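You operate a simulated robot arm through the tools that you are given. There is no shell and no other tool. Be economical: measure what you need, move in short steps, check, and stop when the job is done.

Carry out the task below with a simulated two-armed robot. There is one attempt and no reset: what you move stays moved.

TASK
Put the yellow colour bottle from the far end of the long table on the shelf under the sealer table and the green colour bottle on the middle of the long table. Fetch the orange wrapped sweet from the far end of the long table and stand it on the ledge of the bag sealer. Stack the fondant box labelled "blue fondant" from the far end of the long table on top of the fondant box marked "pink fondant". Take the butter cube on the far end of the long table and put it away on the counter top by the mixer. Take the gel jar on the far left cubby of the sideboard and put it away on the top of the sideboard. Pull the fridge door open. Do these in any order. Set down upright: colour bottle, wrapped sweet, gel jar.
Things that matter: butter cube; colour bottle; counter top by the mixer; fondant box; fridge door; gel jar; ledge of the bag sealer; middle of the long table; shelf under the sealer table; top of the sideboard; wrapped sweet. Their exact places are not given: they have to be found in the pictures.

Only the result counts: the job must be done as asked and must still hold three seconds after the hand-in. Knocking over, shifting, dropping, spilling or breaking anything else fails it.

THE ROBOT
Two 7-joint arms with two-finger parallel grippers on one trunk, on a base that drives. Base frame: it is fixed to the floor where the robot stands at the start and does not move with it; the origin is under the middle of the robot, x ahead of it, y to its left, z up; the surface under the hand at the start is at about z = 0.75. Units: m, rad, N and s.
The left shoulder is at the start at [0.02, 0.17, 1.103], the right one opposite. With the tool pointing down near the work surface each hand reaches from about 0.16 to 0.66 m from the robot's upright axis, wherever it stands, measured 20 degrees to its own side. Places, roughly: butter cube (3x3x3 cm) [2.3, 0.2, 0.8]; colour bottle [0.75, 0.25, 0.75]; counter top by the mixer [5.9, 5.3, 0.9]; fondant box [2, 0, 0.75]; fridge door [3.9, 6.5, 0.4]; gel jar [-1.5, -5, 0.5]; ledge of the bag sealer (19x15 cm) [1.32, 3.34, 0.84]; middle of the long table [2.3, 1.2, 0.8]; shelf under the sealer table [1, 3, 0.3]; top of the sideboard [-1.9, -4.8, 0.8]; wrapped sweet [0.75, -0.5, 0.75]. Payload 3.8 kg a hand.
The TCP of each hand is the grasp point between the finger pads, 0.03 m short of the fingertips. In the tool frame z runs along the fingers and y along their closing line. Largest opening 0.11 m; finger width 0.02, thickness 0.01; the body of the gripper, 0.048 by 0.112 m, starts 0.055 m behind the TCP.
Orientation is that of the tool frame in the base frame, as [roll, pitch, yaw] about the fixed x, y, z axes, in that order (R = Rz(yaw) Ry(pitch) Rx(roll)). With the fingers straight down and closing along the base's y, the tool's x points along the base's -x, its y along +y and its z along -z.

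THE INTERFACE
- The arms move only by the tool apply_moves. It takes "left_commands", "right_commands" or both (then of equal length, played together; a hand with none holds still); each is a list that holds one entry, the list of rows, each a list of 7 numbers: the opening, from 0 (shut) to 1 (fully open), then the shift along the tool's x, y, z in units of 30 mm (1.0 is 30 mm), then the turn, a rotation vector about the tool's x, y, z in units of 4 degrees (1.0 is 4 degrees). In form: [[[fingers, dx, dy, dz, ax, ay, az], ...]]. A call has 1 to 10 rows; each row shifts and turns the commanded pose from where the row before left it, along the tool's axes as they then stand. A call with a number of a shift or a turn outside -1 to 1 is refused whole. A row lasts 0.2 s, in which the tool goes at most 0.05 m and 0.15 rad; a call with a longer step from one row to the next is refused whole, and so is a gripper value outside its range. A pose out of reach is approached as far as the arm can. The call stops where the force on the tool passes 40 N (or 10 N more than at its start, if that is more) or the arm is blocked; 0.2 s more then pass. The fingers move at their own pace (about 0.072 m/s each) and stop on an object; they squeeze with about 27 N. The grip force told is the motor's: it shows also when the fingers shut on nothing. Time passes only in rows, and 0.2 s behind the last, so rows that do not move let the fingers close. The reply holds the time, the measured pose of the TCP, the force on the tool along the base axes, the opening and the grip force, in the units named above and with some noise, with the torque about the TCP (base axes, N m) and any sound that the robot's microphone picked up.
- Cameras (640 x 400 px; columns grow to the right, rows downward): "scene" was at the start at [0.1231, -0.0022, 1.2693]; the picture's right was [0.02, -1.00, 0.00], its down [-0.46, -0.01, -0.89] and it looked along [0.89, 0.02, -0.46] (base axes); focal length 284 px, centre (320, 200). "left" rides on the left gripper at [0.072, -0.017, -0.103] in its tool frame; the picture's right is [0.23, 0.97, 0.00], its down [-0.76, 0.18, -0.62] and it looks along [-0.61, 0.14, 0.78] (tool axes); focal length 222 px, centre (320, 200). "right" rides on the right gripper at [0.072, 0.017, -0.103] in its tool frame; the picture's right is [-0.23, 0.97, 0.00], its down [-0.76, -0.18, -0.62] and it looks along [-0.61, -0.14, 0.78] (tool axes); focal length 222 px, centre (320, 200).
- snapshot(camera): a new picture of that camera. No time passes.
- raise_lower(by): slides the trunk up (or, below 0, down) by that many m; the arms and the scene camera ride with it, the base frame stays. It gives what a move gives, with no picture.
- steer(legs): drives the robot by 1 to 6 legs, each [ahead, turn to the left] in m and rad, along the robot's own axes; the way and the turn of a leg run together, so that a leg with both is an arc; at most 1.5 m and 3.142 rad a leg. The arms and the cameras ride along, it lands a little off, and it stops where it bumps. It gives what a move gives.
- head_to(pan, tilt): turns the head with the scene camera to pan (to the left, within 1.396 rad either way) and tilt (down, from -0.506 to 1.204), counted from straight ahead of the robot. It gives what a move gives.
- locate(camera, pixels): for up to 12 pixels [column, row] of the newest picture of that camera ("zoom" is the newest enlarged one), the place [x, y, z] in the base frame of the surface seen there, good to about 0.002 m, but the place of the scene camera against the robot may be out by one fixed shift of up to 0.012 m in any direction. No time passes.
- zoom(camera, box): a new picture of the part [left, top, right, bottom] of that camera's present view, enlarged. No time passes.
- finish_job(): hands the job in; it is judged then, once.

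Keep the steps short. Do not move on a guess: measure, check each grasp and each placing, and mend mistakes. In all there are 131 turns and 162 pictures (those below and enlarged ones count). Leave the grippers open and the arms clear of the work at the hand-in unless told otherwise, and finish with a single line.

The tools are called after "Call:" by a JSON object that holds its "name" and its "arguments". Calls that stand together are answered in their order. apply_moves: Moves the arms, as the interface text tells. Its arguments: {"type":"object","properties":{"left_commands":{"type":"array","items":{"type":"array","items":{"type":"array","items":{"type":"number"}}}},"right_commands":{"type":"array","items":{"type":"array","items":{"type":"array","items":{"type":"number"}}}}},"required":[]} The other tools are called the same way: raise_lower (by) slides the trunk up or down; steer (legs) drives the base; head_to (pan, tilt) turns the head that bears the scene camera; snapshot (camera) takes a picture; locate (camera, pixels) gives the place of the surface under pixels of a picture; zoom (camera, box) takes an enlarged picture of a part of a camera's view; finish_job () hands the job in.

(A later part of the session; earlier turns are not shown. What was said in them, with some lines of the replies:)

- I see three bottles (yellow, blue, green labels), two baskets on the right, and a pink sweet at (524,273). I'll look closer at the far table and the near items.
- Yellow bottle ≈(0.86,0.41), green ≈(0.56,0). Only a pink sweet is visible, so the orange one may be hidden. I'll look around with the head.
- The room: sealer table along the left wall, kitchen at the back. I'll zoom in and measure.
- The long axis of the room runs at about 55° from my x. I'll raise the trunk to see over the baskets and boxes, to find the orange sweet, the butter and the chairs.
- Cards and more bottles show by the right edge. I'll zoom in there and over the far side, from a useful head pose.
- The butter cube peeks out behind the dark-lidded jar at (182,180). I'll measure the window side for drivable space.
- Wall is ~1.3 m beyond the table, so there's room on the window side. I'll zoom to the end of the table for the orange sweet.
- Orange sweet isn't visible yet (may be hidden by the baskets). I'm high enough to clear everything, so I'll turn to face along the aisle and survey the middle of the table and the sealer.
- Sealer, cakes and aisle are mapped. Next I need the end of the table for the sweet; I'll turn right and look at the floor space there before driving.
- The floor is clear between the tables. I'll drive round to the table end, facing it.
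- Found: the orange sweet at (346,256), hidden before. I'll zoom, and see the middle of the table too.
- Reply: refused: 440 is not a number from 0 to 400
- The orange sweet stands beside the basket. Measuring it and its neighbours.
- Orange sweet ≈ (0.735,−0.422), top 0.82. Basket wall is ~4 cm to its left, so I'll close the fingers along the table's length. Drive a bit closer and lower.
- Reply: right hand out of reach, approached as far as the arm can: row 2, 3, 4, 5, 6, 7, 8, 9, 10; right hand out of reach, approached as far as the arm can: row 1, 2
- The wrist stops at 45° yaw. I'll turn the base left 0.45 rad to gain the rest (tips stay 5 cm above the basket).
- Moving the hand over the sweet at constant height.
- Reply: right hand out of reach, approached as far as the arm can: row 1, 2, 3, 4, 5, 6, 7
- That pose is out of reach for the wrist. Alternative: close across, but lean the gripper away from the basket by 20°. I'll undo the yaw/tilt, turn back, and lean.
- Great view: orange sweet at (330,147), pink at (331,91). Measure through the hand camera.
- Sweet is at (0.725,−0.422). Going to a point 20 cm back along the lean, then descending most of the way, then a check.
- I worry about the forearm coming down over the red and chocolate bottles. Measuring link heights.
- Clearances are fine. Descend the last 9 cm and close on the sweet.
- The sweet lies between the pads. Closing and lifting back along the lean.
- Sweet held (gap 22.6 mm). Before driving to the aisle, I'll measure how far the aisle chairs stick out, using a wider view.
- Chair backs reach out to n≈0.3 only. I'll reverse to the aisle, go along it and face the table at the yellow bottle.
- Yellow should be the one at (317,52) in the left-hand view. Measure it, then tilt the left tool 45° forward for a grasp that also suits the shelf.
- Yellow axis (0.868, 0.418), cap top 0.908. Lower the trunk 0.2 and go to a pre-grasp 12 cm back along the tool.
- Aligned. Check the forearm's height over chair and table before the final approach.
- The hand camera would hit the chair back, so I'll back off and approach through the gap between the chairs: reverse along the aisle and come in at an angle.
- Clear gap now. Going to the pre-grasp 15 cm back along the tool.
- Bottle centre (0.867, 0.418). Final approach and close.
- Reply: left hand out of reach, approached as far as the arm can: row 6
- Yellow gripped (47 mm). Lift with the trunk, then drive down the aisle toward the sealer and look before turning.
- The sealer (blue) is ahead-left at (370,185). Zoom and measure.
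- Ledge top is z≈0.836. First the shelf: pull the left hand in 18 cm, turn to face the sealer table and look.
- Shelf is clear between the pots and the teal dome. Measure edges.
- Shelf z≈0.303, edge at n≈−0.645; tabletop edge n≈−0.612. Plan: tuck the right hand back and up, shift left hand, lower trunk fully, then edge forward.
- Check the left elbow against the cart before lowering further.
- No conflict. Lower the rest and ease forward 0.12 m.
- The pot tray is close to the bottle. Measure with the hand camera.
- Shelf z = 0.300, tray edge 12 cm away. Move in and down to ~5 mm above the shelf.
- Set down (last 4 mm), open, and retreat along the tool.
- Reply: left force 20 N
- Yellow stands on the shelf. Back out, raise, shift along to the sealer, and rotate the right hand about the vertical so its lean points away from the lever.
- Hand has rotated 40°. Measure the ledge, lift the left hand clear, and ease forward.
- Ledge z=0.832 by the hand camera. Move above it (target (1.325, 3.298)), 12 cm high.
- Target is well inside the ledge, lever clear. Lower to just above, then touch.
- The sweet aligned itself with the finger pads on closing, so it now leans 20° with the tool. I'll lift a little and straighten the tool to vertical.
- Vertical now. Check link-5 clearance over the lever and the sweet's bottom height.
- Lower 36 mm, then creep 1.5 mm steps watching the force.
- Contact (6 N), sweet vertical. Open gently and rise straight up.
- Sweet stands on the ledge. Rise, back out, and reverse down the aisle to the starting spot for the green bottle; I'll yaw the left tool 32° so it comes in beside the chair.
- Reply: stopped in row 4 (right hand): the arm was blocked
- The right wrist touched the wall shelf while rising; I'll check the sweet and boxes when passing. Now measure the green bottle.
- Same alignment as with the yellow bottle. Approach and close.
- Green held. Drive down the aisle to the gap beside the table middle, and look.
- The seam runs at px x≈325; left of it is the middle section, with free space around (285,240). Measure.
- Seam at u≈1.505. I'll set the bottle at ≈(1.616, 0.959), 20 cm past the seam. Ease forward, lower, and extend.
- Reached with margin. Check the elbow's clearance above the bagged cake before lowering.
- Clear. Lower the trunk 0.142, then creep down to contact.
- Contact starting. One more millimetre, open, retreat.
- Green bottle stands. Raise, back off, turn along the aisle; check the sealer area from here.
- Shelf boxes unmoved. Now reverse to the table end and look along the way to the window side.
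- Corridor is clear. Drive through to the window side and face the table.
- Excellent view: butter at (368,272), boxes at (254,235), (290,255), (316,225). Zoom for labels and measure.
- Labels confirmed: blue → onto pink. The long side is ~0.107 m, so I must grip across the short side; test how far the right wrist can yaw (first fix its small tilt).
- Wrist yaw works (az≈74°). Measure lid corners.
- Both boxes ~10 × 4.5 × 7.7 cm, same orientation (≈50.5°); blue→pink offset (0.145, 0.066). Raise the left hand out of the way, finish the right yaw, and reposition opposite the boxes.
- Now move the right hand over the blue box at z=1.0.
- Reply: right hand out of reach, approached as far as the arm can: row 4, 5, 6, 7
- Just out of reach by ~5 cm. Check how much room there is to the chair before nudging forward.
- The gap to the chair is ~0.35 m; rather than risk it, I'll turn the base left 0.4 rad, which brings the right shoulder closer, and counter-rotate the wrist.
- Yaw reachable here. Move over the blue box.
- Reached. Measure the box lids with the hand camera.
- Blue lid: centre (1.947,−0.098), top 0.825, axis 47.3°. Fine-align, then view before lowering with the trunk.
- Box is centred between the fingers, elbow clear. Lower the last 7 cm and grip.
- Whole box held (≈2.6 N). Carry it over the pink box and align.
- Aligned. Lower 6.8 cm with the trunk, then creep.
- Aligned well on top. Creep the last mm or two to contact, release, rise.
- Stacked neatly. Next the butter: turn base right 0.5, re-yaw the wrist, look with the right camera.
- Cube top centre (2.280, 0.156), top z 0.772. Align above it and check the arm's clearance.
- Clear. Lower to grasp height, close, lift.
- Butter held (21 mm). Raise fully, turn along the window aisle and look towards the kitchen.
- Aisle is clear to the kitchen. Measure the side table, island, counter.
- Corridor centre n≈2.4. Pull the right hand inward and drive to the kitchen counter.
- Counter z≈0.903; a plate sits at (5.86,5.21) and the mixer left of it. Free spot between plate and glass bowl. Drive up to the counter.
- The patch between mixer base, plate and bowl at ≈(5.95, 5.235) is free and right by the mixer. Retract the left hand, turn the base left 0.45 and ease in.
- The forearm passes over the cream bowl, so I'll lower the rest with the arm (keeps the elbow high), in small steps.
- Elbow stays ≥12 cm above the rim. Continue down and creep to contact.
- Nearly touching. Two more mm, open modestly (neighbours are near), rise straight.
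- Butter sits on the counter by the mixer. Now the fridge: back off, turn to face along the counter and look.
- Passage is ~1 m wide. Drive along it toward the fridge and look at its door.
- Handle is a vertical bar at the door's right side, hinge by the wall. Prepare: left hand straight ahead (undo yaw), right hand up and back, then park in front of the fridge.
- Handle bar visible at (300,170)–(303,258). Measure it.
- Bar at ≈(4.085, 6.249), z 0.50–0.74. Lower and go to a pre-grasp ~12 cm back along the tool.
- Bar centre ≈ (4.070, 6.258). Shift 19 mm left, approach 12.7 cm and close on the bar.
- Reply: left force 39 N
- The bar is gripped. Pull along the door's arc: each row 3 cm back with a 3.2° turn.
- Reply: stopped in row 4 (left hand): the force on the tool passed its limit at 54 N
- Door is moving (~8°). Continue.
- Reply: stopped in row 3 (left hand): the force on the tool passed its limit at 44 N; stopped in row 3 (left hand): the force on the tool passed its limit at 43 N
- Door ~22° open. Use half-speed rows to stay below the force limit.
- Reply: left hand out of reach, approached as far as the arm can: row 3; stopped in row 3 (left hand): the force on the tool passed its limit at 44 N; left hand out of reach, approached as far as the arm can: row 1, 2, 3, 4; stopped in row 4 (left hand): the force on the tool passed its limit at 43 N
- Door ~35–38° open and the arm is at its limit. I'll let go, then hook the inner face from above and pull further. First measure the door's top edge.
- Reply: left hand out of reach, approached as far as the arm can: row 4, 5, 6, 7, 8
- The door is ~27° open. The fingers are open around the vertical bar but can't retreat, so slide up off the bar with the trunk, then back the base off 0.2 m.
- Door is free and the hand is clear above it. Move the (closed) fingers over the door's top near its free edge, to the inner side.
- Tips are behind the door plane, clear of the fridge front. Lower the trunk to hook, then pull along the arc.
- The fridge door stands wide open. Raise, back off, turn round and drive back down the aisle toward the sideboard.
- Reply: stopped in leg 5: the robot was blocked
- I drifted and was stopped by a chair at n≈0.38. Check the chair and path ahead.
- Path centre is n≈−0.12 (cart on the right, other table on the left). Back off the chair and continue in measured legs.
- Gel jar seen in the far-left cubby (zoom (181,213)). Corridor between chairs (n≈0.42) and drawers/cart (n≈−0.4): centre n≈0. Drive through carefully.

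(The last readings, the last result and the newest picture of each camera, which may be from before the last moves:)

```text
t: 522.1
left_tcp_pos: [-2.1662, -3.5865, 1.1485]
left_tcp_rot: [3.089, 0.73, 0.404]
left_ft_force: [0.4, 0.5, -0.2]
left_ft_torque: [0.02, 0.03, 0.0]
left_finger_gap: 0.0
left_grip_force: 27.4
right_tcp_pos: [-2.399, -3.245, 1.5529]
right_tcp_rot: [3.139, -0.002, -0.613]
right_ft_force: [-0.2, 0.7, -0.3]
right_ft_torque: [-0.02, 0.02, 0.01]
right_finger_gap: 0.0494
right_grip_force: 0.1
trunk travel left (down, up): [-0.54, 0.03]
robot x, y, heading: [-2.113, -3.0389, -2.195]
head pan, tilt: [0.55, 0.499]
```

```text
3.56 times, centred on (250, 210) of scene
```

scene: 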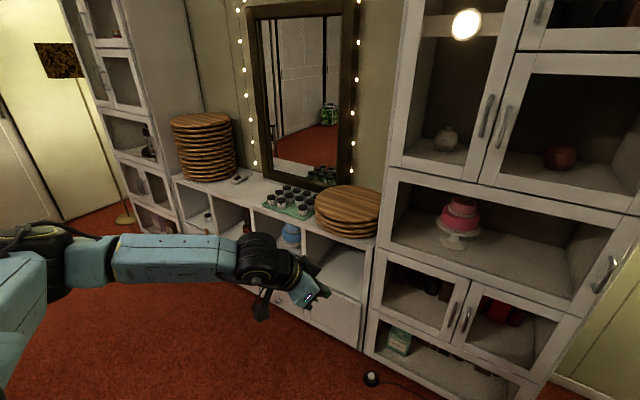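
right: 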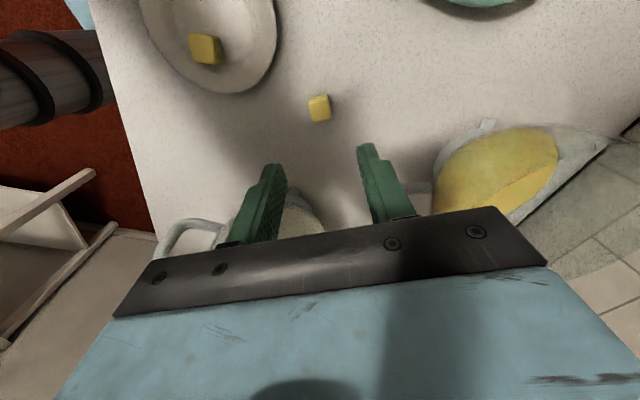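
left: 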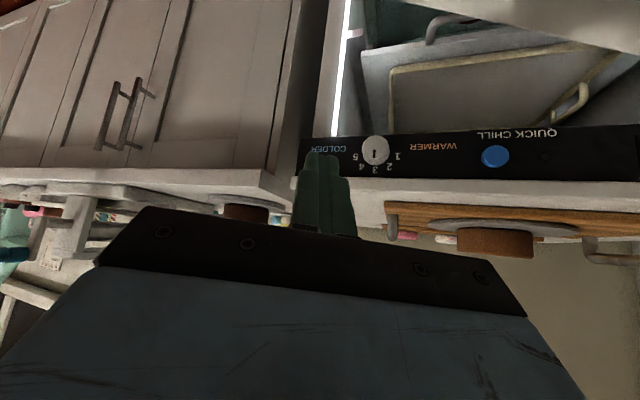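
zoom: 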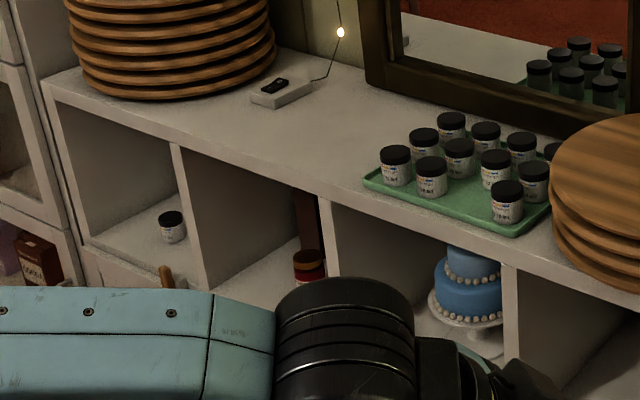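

Jar ≈ (−1.41,−5.04), cubby floor z≈0.41. Straighten the left tool (yaw/roll) and look left for the end chair before going around.

Call:
{"name": "apply_moves", "arguments": {"left_commands": [[[0.7, 0, 0, 0, 0.77, 0, 0], [0.7, 0, 0, 0, -0.667, 0, -0.745], [0.7, 0, 0, 0, -0.667, 0, -0.745], [0.7, 0, 0, 0, -0.667, 0, -0.745], [0.7, 0, 0, 0, -0.667, 0, -0.745], [0.7, 0, 0, 0, -0.667, 0, -0.745], [0.7, 0, 0, 0, -0.667, 0, -0.745], [0.7, 0, 0, 0, -0.667, 0, -0.745], [0.7, 0, 0, 0, -0.5, 0, -0.56]]]}}

Call:
{"name": "head_to", "arguments": {"pan": 1.3, "tilt": 0.4}}

Call:
{"name": "snapshot", "arguments": {"camera": "scene"}}

Call:
{"name": "locate", "arguments": {"camera": "scene", "pixels": [[100, 200], [200, 200], [300, 250], [400, 250], [150, 150], [250, 130], [350, 200], [450, 180], [60, 130], [520, 250]]}}

```text
t: 524.1
left_tcp_pos: [-2.1655, -3.5855, 1.1478]
left_tcp_rot: [3.141, 0.728, 0.948]
left_ft_force: [-1.3, 0.5, -0.5]
left_ft_torque: [-0.02, -0.01, 0.01]
left_finger_gap: 0.0772
left_grip_force: 0.1
right_tcp_pos: [-2.3998, -3.2459, 1.5525]
right_tcp_rot: [3.139, -0.001, -0.613]
right_ft_force: [-0.5, 0.1, -0.2]
right_ft_torque: [0.0, -0.02, 0.01]
right_finger_gap: 0.0495
right_grip_force: 0.1
trunk travel left (down, up): [-0.54, 0.03]
robot x, y, heading: [-2.112, -3.0431, -2.186]
head pan, tilt: [0.55, 0.499]
```

```text
t: 525.2
left_tcp_pos: [-2.1663, -3.5856, 1.1492]
left_tcp_rot: [-3.14, 0.729, 0.947]
left_ft_force: [-0.3, -0.8, -0.1]
left_ft_torque: [0.0, 0.0, -0.02]
left_finger_gap: 0.0769
left_grip_force: 0.0
right_tcp_pos: [-2.3998, -3.2447, 1.5518]
right_tcp_rot: [3.138, 0.0, -0.614]
right_ft_force: [0.9, -0.2, -0.2]
right_ft_torque: [-0.01, -0.02, -0.02]
right_finger_gap: 0.0494
right_grip_force: 0.1
trunk travel left (down, up): [-0.54, 0.03]
robot x, y, heading: [-2.1147, -3.0402, -2.192]
head pan, tilt: [1.3, 0.4]
```

```text
17 pictures are left
```

scene: 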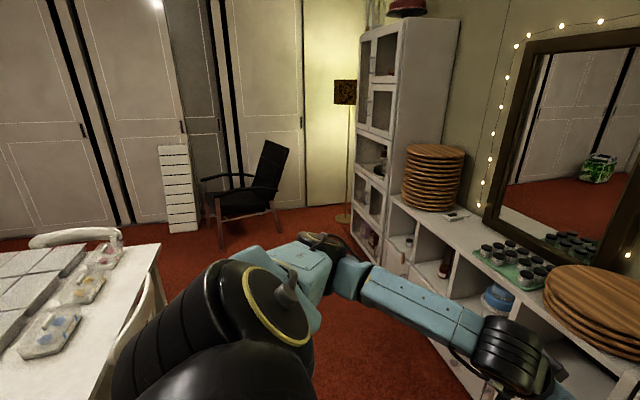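

```text
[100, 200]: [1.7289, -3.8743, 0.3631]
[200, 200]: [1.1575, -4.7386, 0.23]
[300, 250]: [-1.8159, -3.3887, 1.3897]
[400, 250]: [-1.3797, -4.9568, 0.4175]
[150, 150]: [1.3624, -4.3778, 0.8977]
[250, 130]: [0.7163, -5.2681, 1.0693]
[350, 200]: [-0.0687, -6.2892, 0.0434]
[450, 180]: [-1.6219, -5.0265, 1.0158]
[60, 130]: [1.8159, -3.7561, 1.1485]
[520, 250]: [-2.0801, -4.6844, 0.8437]
```

Call:
{"name": "locate", "arguments": {"camera": "scene", "pixels": [[157, 248], [150, 285], [115, 330], [100, 240], [120, 235], [330, 330], [190, 240], [228, 240], [395, 265]]}}

```text
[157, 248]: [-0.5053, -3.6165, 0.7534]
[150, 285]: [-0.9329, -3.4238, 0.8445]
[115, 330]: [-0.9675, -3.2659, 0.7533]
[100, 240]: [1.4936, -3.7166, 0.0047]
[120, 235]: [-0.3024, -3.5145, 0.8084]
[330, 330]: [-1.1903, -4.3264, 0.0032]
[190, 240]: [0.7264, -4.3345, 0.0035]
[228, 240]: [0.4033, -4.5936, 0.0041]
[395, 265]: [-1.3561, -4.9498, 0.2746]
```

Lane at u≈−4.2 is clear. Go around diagonally and face the sideboard, then lower.

Call:
{"name": "steer", "arguments": {"legs": [[0, 0.853], [0.74, 0], [0, 0.743], [0.96, 0], [0, -1.571]]}}

Call:
{"name": "raise_lower", "arguments": {"by": -0.3}}

Call:
{"name": "head_to", "arguments": {"pan": 0.2, "tilt": 0.7}}

Call:
{"name": "snapshot", "arguments": {"camera": "scene"}}

```text
t: 541.8
left_tcp_pos: [-1.2001, -4.8534, 1.1485]
left_tcp_rot: [3.141, 0.731, 0.959]
left_ft_force: [-0.2, -0.3, 0.2]
left_ft_torque: [0.04, 0.01, -0.02]
left_finger_gap: 0.0769
left_grip_force: 0.1
right_tcp_pos: [-1.4382, -4.5159, 1.5516]
right_tcp_rot: [3.138, 0.0, -0.6]
right_ft_force: [0.0, -0.1, 0.6]
right_ft_torque: [-0.01, -0.03, 0.01]
right_finger_gap: 0.0496
right_grip_force: 0.0
trunk travel left (down, up): [-0.54, 0.03]
robot x, y, heading: [-1.1577, -4.3058, -2.176]
head pan, tilt: [1.3, 0.4]
```

```text
t: 544.8
left_tcp_pos: [-1.1979, -4.8539, 0.8483]
left_tcp_rot: [-3.14, 0.73, 0.961]
left_ft_force: [-0.4, -0.6, 0.6]
left_ft_torque: [0.03, -0.03, 0.01]
left_finger_gap: 0.077
left_grip_force: 0.1
right_tcp_pos: [-1.4382, -4.516, 1.2529]
right_tcp_rot: [3.139, -0.003, -0.6]
right_ft_force: [0.6, -1.2, -0.2]
right_ft_torque: [0.0, -0.01, 0.02]
right_finger_gap: 0.0496
right_grip_force: 0.0
trunk travel left (down, up): [-0.24, 0.33]
robot x, y, heading: [-1.1546, -4.307, -2.181]
head pan, tilt: [1.3, 0.4]
```

```text
t: 546.1
left_tcp_pos: [-1.1996, -4.8534, 0.8491]
left_tcp_rot: [-3.14, 0.729, 0.959]
left_ft_force: [0.4, -0.8, 0.0]
left_ft_torque: [0.01, 0.01, 0.0]
left_finger_gap: 0.0771
left_grip_force: 0.0
right_tcp_pos: [-1.437, -4.5152, 1.2524]
right_tcp_rot: [3.139, -0.003, -0.6]
right_ft_force: [0.1, 0.1, -0.1]
right_ft_torque: [0.0, -0.02, 0.03]
right_finger_gap: 0.0499
right_grip_force: 0.1
trunk travel left (down, up): [-0.24, 0.33]
robot x, y, heading: [-1.162, -4.3073, -2.181]
head pan, tilt: [0.201, 0.7]
```

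```text
16 pictures are left
```

scene: 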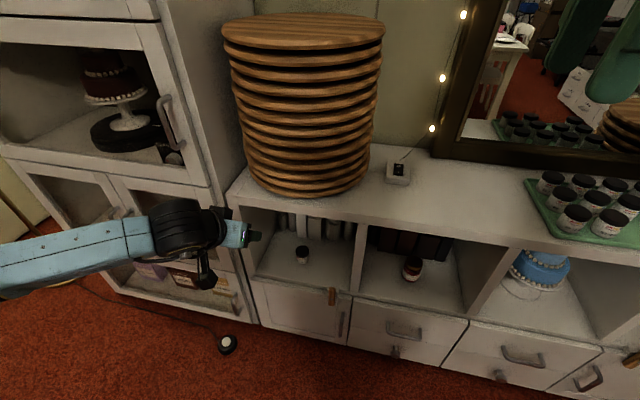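

Call:
{"name": "locate", "arguments": {"camera": "scene", "pixels": [[302, 256], [302, 249], [290, 275], [360, 230], [250, 215], [300, 270], [330, 265], [320, 210], [430, 215], [420, 190], [262, 268], [360, 290]]}}

Call:
{"name": "zoom", "arguments": {"camera": "scene", "box": [240, 190, 400, 300]}}

```text
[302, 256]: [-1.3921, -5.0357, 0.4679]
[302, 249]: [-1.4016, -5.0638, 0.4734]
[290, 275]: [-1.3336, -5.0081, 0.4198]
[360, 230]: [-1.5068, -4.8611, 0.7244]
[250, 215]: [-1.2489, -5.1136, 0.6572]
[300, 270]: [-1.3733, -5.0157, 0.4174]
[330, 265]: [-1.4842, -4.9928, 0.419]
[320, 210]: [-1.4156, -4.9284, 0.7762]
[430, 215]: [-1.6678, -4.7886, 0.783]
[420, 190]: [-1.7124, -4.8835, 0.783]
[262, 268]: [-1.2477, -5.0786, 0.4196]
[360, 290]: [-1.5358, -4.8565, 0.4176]
```

```text
3.64 times, centred on (320, 245) of scene
```

zoom: 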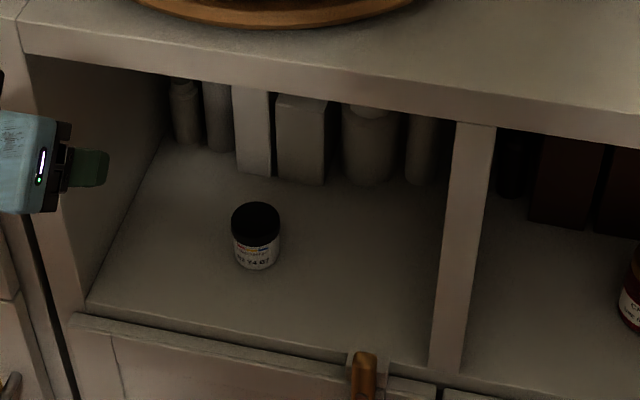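

Jar centre ≈ (−1.402, −5.058), floor 0.416. Shift right 5 cm, lower fully, ease forward 0.15, then look with the hand camera.

Call:
{"name": "apply_moves", "arguments": {"left_commands": [[[0.7, 0, -0.885, 0, 0, 0, 0], [0.7, 0, -0.885, 0, 0, 0, 0]]]}}

Call:
{"name": "raise_lower", "arguments": {"by": -0.24}}

Call:
{"name": "steer", "arguments": {"legs": [[0.15, 0]]}}

Call:
{"name": "snapshot", "arguments": {"camera": "left"}}

```text
t: 546.7
left_tcp_pos: [-1.2429, -4.8235, 0.849]
left_tcp_rot: [3.14, 0.73, 0.96]
left_ft_force: [-0.2, -0.5, -0.1]
left_ft_torque: [0.02, 0.01, 0.02]
left_finger_gap: 0.0772
left_grip_force: 0.2
right_tcp_pos: [-1.4389, -4.5164, 1.2518]
right_tcp_rot: [3.14, -0.002, -0.6]
right_ft_force: [0.7, 1.1, 0.0]
right_ft_torque: [0.0, 0.01, 0.02]
right_finger_gap: 0.0495
right_grip_force: 0.0
trunk travel left (down, up): [-0.24, 0.33]
robot x, y, heading: [-1.1559, -4.3047, -2.177]
head pan, tilt: [0.201, 0.7]
```

```text
t: 549.2
left_tcp_pos: [-1.2438, -4.8223, 0.6084]
left_tcp_rot: [-3.141, 0.73, 0.961]
left_ft_force: [0.4, -0.1, 1.5]
left_ft_torque: [0.0, 0.0, 0.02]
left_finger_gap: 0.0768
left_grip_force: 0.0
right_tcp_pos: [-1.4382, -4.5151, 1.0128]
right_tcp_rot: [3.139, -0.002, -0.601]
right_ft_force: [0.1, 0.3, 0.0]
right_ft_torque: [0.04, 0.03, 0.0]
right_finger_gap: 0.0493
right_grip_force: 0.0
trunk travel left (down, up): [0.0, 0.57]
robot x, y, heading: [-1.1576, -4.3094, -2.18]
head pan, tilt: [0.201, 0.7]
```

```text
t: 550.6
left_tcp_pos: [-1.3283, -4.9449, 0.6083]
left_tcp_rot: [3.141, 0.729, 0.959]
left_ft_force: [0.3, 0.1, -0.3]
left_ft_torque: [0.02, -0.02, 0.03]
left_finger_gap: 0.0769
left_grip_force: 0.0
right_tcp_pos: [-1.5225, -4.6385, 1.013]
right_tcp_rot: [3.138, -0.002, -0.602]
right_ft_force: [0.0, -0.2, -0.6]
right_ft_torque: [0.0, -0.01, 0.0]
right_finger_gap: 0.0496
right_grip_force: 0.0
trunk travel left (down, up): [0.0, 0.57]
robot x, y, heading: [-1.2406, -4.4299, -2.18]
head pan, tilt: [0.201, 0.7]
```

```text
14 pictures are left
5 turns are left
```

left: 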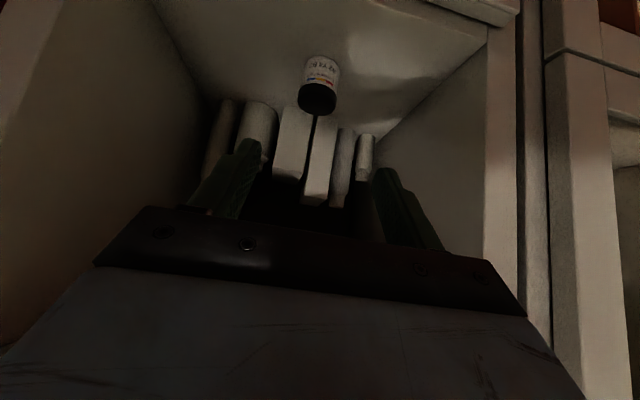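

Only 5 turns remain, so I'll chain: approach along the tool (hand-camera ray and scene agree: 0.21 m), close, retreat, back off, raise, and shift the base 0.36 m right to face the free patch on top.

Call:
{"name": "apply_moves", "arguments": {"left_commands": [[[0.7, 0.031, -0.01, 0.878, 0, 0, 0], [0.7, 0.031, -0.01, 0.878, 0, 0, 0], [0.7, 0.031, -0.01, 0.878, 0, 0, 0], [0.7, 0.031, -0.01, 0.878, 0, 0, 0], [0.7, 0.031, -0.01, 0.878, 0, 0, 0], [0.7, 0.031, -0.01, 0.878, 0, 0, 0], [0.7, 0.031, -0.01, 0.878, 0, 0, 0], [0.7, 0.031, -0.01, 0.878, 0, 0, 0], [0, 0, 0, 0, 0, 0, 0], [0, 0, 0, 0, 0, 0, 0]]]}}

Call:
{"name": "apply_moves", "arguments": {"left_commands": [[[0, 0, 0, 0, 0, 0, 0], [0, 0, 0, 0, 0, 0, 0], [0, 0, 0, -0.4, 0, 0, 0], [0, 0, 0, -0.9, 0, 0, 0], [0, 0, 0, -0.95, 0, 0, 0], [0, 0, 0, -0.95, 0, 0, 0], [0, 0, 0, -0.95, 0, 0, 0], [0, 0, 0, -0.95, 0, 0, 0], [0, 0, 0, -0.95, 0, 0, 0], [0, 0, 0, -0.9, 0, 0, 0]]]}}

Call:
{"name": "steer", "arguments": {"legs": [[-0.17, 0]]}}

Call:
{"name": "raise_lower", "arguments": {"by": 0.3}}

Call:
{"name": "steer", "arguments": {"legs": [[0, -1.571], [0.36, 0], [0, 1.58]]}}

Call:
{"name": "snapshot", "arguments": {"camera": "left"}}

Call:
{"name": "snapshot", "arguments": {"camera": "scene"}}

Call:
{"name": "locate", "arguments": {"camera": "left", "pixels": [[320, 60], [320, 30], [250, 60], [390, 60], [200, 40], [440, 40], [320, 90], [320, 110], [260, 100], [380, 100]]}}

Call:
{"name": "locate", "arguments": {"camera": "scene", "pixels": [[320, 200], [300, 220], [340, 220], [280, 200], [360, 200], [320, 180], [320, 240], [260, 180], [380, 180], [300, 160], [340, 160], [240, 200]]}}

```text
t: 552.8
left_tcp_pos: [-1.409, -5.0532, 0.445]
left_tcp_rot: [3.141, 0.73, 0.96]
left_ft_force: [0.3, 0.0, -0.2]
left_ft_torque: [0.01, 0.06, 0.0]
left_finger_gap: 0.0488
left_grip_force: 27.3
right_tcp_pos: [-1.5226, -4.6372, 1.0117]
right_tcp_rot: [3.136, -0.001, -0.601]
right_ft_force: [-0.3, 0.0, -0.6]
right_ft_torque: [-0.02, 0.02, 0.0]
right_finger_gap: 0.0494
right_grip_force: 0.0
trunk travel left (down, up): [0.0, 0.57]
robot x, y, heading: [-1.2389, -4.4292, -2.174]
head pan, tilt: [0.201, 0.7]
```

```text
t: 555.0
left_tcp_pos: [-1.3294, -4.9391, 0.603]
left_tcp_rot: [3.139, 0.729, 0.96]
left_ft_force: [-1.2, -0.9, -0.9]
left_ft_torque: [0.0, 0.01, -0.04]
left_finger_gap: 0.0483
left_grip_force: 26.6
right_tcp_pos: [-1.5239, -4.6383, 1.0137]
right_tcp_rot: [3.138, -0.001, -0.602]
right_ft_force: [-0.2, -0.3, 0.1]
right_ft_torque: [-0.03, 0.02, -0.01]
right_finger_gap: 0.0494
right_grip_force: 0.1
trunk travel left (down, up): [0.0, 0.57]
robot x, y, heading: [-1.2364, -4.4302, -2.177]
head pan, tilt: [0.201, 0.7]
```

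```text
t: 556.4
left_tcp_pos: [-1.2327, -4.8026, 0.6026]
left_tcp_rot: [-3.141, 0.729, 0.959]
left_ft_force: [-0.8, -0.6, -0.5]
left_ft_torque: [0.01, -0.04, 0.01]
left_finger_gap: 0.0483
left_grip_force: 26.6
right_tcp_pos: [-1.4264, -4.499, 1.0117]
right_tcp_rot: [3.139, -0.002, -0.602]
right_ft_force: [0.0, 0.1, 0.7]
right_ft_torque: [-0.03, -0.03, -0.01]
right_finger_gap: 0.0496
right_grip_force: 0.0
trunk travel left (down, up): [0.0, 0.57]
robot x, y, heading: [-1.1455, -4.2923, -2.176]
head pan, tilt: [0.201, 0.7]
```

```text
t: 559.4
left_tcp_pos: [-1.2339, -4.8013, 0.9021]
left_tcp_rot: [3.141, 0.73, 0.958]
left_ft_force: [0.0, 0.5, -0.3]
left_ft_torque: [-0.02, 0.0, -0.02]
left_finger_gap: 0.0482
left_grip_force: 27.2
right_tcp_pos: [-1.4274, -4.4995, 1.3121]
right_tcp_rot: [3.141, -0.001, -0.602]
right_ft_force: [0.0, -0.2, 0.0]
right_ft_torque: [-0.01, 0.02, -0.03]
right_finger_gap: 0.0496
right_grip_force: 0.0
trunk travel left (down, up): [-0.3, 0.27]
robot x, y, heading: [-1.144, -4.2909, -2.177]
head pan, tilt: [0.201, 0.7]
```

```text
t: 569.4
left_tcp_pos: [-1.526, -4.594, 0.9025]
left_tcp_rot: [-3.142, 0.728, 0.959]
left_ft_force: [0.9, 0.6, -1.9]
left_ft_torque: [0.01, 0.0, 0.0]
left_finger_gap: 0.0484
left_grip_force: 27.1
right_tcp_pos: [-1.7208, -4.2918, 1.3125]
right_tcp_rot: [3.14, -0.003, -0.601]
right_ft_force: [0.6, -0.6, -0.4]
right_ft_torque: [-0.02, 0.01, 0.02]
right_finger_gap: 0.0495
right_grip_force: 0.0
trunk travel left (down, up): [-0.3, 0.27]
robot x, y, heading: [-1.4382, -4.085, -2.176]
head pan, tilt: [0.201, 0.7]
```

```text
13 pictures are left
```

left: 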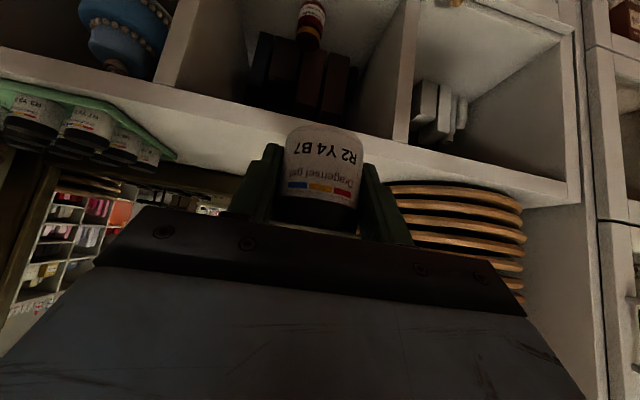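

```text
12 pictures are left
```

scene: 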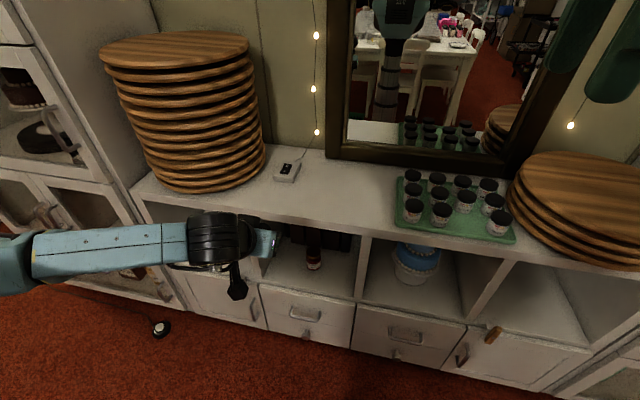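

```text
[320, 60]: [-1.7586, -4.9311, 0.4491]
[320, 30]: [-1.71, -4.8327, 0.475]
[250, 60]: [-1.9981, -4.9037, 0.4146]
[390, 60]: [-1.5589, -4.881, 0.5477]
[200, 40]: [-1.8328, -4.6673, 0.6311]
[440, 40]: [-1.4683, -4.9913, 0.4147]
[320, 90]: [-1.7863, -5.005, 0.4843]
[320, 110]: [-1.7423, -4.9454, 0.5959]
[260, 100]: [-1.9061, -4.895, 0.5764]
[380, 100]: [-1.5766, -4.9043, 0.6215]
```

```text
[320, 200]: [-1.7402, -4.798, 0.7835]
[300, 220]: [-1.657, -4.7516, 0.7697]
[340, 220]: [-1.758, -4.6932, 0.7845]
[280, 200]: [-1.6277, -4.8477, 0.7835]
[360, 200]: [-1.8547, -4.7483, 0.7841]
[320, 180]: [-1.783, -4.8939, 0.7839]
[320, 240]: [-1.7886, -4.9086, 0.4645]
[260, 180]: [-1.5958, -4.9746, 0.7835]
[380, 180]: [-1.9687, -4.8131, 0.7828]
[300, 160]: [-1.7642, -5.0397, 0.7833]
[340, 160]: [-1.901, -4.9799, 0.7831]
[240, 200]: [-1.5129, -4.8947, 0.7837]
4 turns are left
```

Jar held upright. Target on top ≈ (−1.740, −4.798), clear of tray and device. Drive in 0.2, extend, lower and creep to contact (expected TCP z≈0.809).

Call:
{"name": "steer", "arguments": {"legs": [[0.2, 0]]}}

Call:
{"name": "apply_moves", "arguments": {"left_commands": [[[0, -0.745, -0.645, 0.667, 0, 0, 0], [0, -0.745, -0.645, 0.667, 0, 0, 0], [0, -0.745, -0.645, 0.667, 0, 0, 0], [0, 0.49, 0, 0.547, 0, 0, 0], [0, 0.49, 0, 0.547, 0, 0, 0], [0, 0.49, 0, 0.547, 0, 0, 0], [0, 0.49, 0, 0.547, 0, 0, 0]]]}}

Call:
{"name": "apply_moves", "arguments": {"left_commands": [[[0, 0.03, 0, 0.034, 0, 0, 0], [0, 0.03, 0, 0.034, 0, 0, 0]]]}}

Call:
{"name": "snapshot", "arguments": {"camera": "left"}}

Call:
{"name": "snapshot", "arguments": {"camera": "scene"}}

Call:
{"name": "locate", "arguments": {"camera": "left", "pixels": [[250, 60], [390, 60], [320, 40], [230, 100], [400, 100]]}}

```text
t: 571.0
left_tcp_pos: [-1.641, -4.7585, 0.9015]
left_tcp_rot: [3.141, 0.729, 0.96]
left_ft_force: [-0.1, 0.2, -0.9]
left_ft_torque: [0.0, -0.01, 0.0]
left_finger_gap: 0.0481
left_grip_force: 27.2
right_tcp_pos: [-1.8363, -4.4569, 1.3127]
right_tcp_rot: [3.139, -0.001, -0.601]
right_ft_force: [0.7, 0.1, -0.2]
right_ft_torque: [0.03, -0.02, 0.0]
right_finger_gap: 0.0493
right_grip_force: 0.0
trunk travel left (down, up): [-0.3, 0.27]
robot x, y, heading: [-1.5509, -4.2456, -2.176]
head pan, tilt: [0.201, 0.7]
```

```text
t: 572.6
left_tcp_pos: [-1.7405, -4.7982, 0.8145]
left_tcp_rot: [3.141, 0.73, 0.96]
left_ft_force: [0.5, -0.1, 0.2]
left_ft_torque: [-0.01, -0.03, 0.02]
left_finger_gap: 0.0481
left_grip_force: 27.0
right_tcp_pos: [-1.8359, -4.4559, 1.3114]
right_tcp_rot: [3.138, -0.002, -0.603]
right_ft_force: [0.3, -0.1, 0.6]
right_ft_torque: [0.04, 0.03, -0.06]
right_finger_gap: 0.0494
right_grip_force: 0.1
trunk travel left (down, up): [-0.3, 0.27]
robot x, y, heading: [-1.5529, -4.248, -2.178]
head pan, tilt: [0.201, 0.7]
```

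```text
t: 573.2
left_tcp_pos: [-1.7403, -4.7981, 0.8108]
left_tcp_rot: [-3.141, 0.729, 0.961]
left_ft_force: [-0.4, -0.9, -0.1]
left_ft_torque: [0.01, -0.02, 0.03]
left_finger_gap: 0.0483
left_grip_force: 27.4
right_tcp_pos: [-1.837, -4.4561, 1.3121]
right_tcp_rot: [3.137, -0.003, -0.603]
right_ft_force: [-0.6, 1.3, 0.1]
right_ft_torque: [0.02, -0.02, 0.04]
right_finger_gap: 0.0497
right_grip_force: 0.0
trunk travel left (down, up): [-0.3, 0.27]
robot x, y, heading: [-1.5548, -4.2482, -2.174]
head pan, tilt: [0.201, 0.7]
```

```text
11 pictures are left
```

left: 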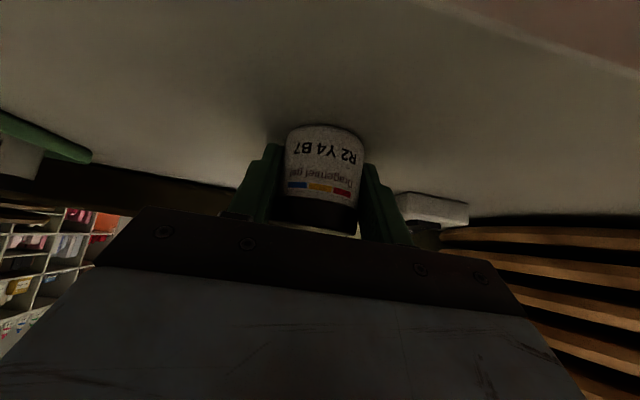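

```text
10 pictures are left
```

scene: 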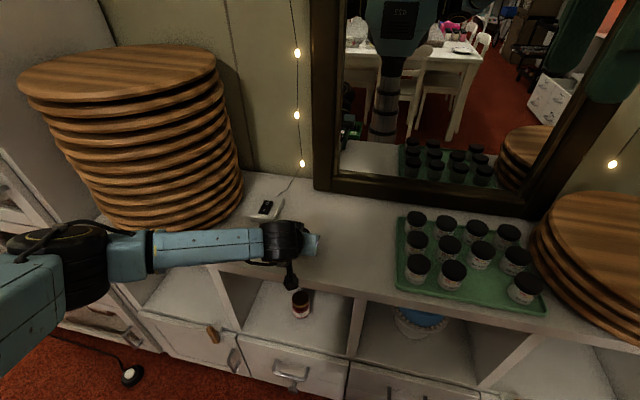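

```text
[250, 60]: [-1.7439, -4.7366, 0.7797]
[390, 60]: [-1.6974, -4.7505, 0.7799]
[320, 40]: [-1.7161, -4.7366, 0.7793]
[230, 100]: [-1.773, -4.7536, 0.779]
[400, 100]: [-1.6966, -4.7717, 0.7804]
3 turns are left
```

No contact yet (≈1–2 mm gap). Creep 2 mm, open, retreat along the tool, back off and verify.

Call:
{"name": "apply_moves", "arguments": {"left_commands": [[[0, 0.022, 0, 0.025, 0, 0, 0], [0, 0.022, 0, 0.025, 0, 0, 0], [0.55, 0, 0, 0, 0, 0, 0], [0.65, 0, 0, 0, 0, 0, 0], [0.75, 0, 0, 0, 0, 0, 0], [0.75, 0, 0, 0, 0, 0, 0]]]}}

Call:
{"name": "apply_moves", "arguments": {"left_commands": [[[0.75, 0, 0, -0.4, 0, 0, 0], [0.75, 0, 0, -0.8, 0, 0, 0], [0.75, 0, 0, -0.9, 0, 0, 0], [0.75, 0, 0, -0.9, 0, 0, 0], [0.75, 0, 0, -0.9, 0, 0, 0], [0.75, 0, 0, -0.9, 0, 0, 0], [0.75, 0, 0, -0.9, 0, 0, 0]]]}}

Call:
{"name": "steer", "arguments": {"legs": [[-0.15, 0]]}}

Call:
{"name": "snapshot", "arguments": {"camera": "left"}}

Call:
{"name": "snapshot", "arguments": {"camera": "scene"}}

```text
t: 574.6
left_tcp_pos: [-1.739, -4.7988, 0.8097]
left_tcp_rot: [-3.14, 0.73, 0.96]
left_ft_force: [-0.7, -0.2, -0.1]
left_ft_torque: [-0.01, 0.01, 0.0]
left_finger_gap: 0.0825
left_grip_force: 0.1
right_tcp_pos: [-1.837, -4.4558, 1.3126]
right_tcp_rot: [3.138, -0.001, -0.602]
right_ft_force: [0.7, 0.7, 0.3]
right_ft_torque: [0.0, 0.01, -0.01]
right_finger_gap: 0.0495
right_grip_force: 0.0
trunk travel left (down, up): [-0.3, 0.27]
robot x, y, heading: [-1.5543, -4.2491, -2.18]
head pan, tilt: [0.201, 0.7]
```

```text
t: 576.2
left_tcp_pos: [-1.6742, -4.7032, 0.9367]
left_tcp_rot: [3.141, 0.73, 0.96]
left_ft_force: [0.7, 0.2, -0.6]
left_ft_torque: [-0.01, 0.0, -0.04]
left_finger_gap: 0.0826
left_grip_force: 0.0
right_tcp_pos: [-1.8357, -4.456, 1.3132]
right_tcp_rot: [3.138, -0.001, -0.602]
right_ft_force: [-0.4, 0.0, 0.4]
right_ft_torque: [-0.03, 0.01, 0.01]
right_finger_gap: 0.0494
right_grip_force: 0.1
trunk travel left (down, up): [-0.3, 0.27]
robot x, y, heading: [-1.5552, -4.2514, -2.181]
head pan, tilt: [0.201, 0.7]
```

```text
t: 577.6
left_tcp_pos: [-1.5892, -4.5817, 0.938]
left_tcp_rot: [-3.14, 0.732, 0.96]
left_ft_force: [-0.6, -0.2, 0.6]
left_ft_torque: [-0.04, 0.0, -0.02]
left_finger_gap: 0.0823
left_grip_force: 0.1
right_tcp_pos: [-1.7507, -4.3324, 1.3122]
right_tcp_rot: [3.138, -0.001, -0.6]
right_ft_force: [0.4, 0.1, -0.4]
right_ft_torque: [-0.02, 0.01, -0.03]
right_finger_gap: 0.0495
right_grip_force: 0.2
trunk travel left (down, up): [-0.3, 0.27]
robot x, y, heading: [-1.4713, -4.1261, -2.176]
head pan, tilt: [0.201, 0.7]
```

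```text
9 pictures are left
```

left: 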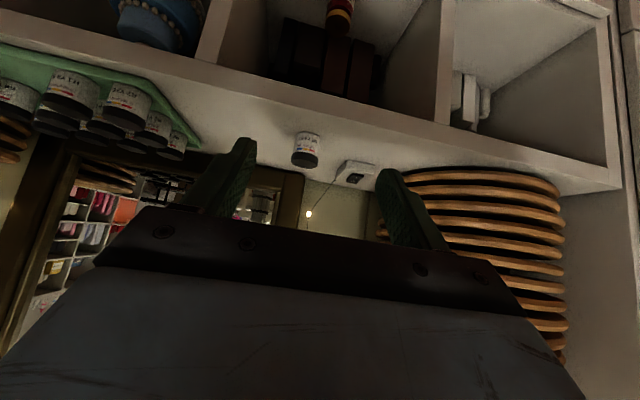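

```text
8 pictures are left
2 turns are left
```

scene: 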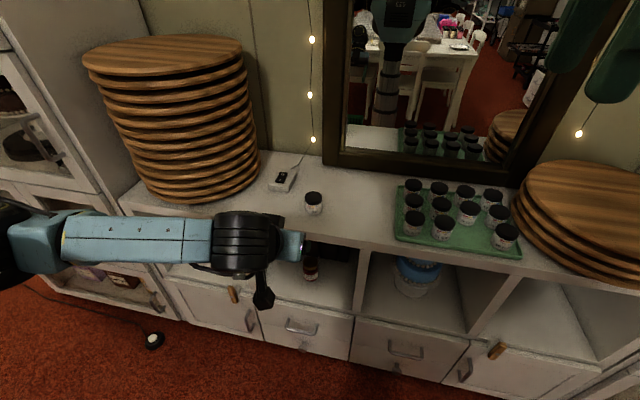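

The gel jar stands upright on top of the sideboard at (313,203). Both grippers are open and the arms are clear, so I'm handing in.

Call:
{"name": "finish_job", "arguments": {}}

```text
The job is handed in.
```

I did all seven tasks and handed the job in, but on the drive back to the sideboard the base was stopped, probably by a chair beside the long table, and I couldn't see whether it moved.
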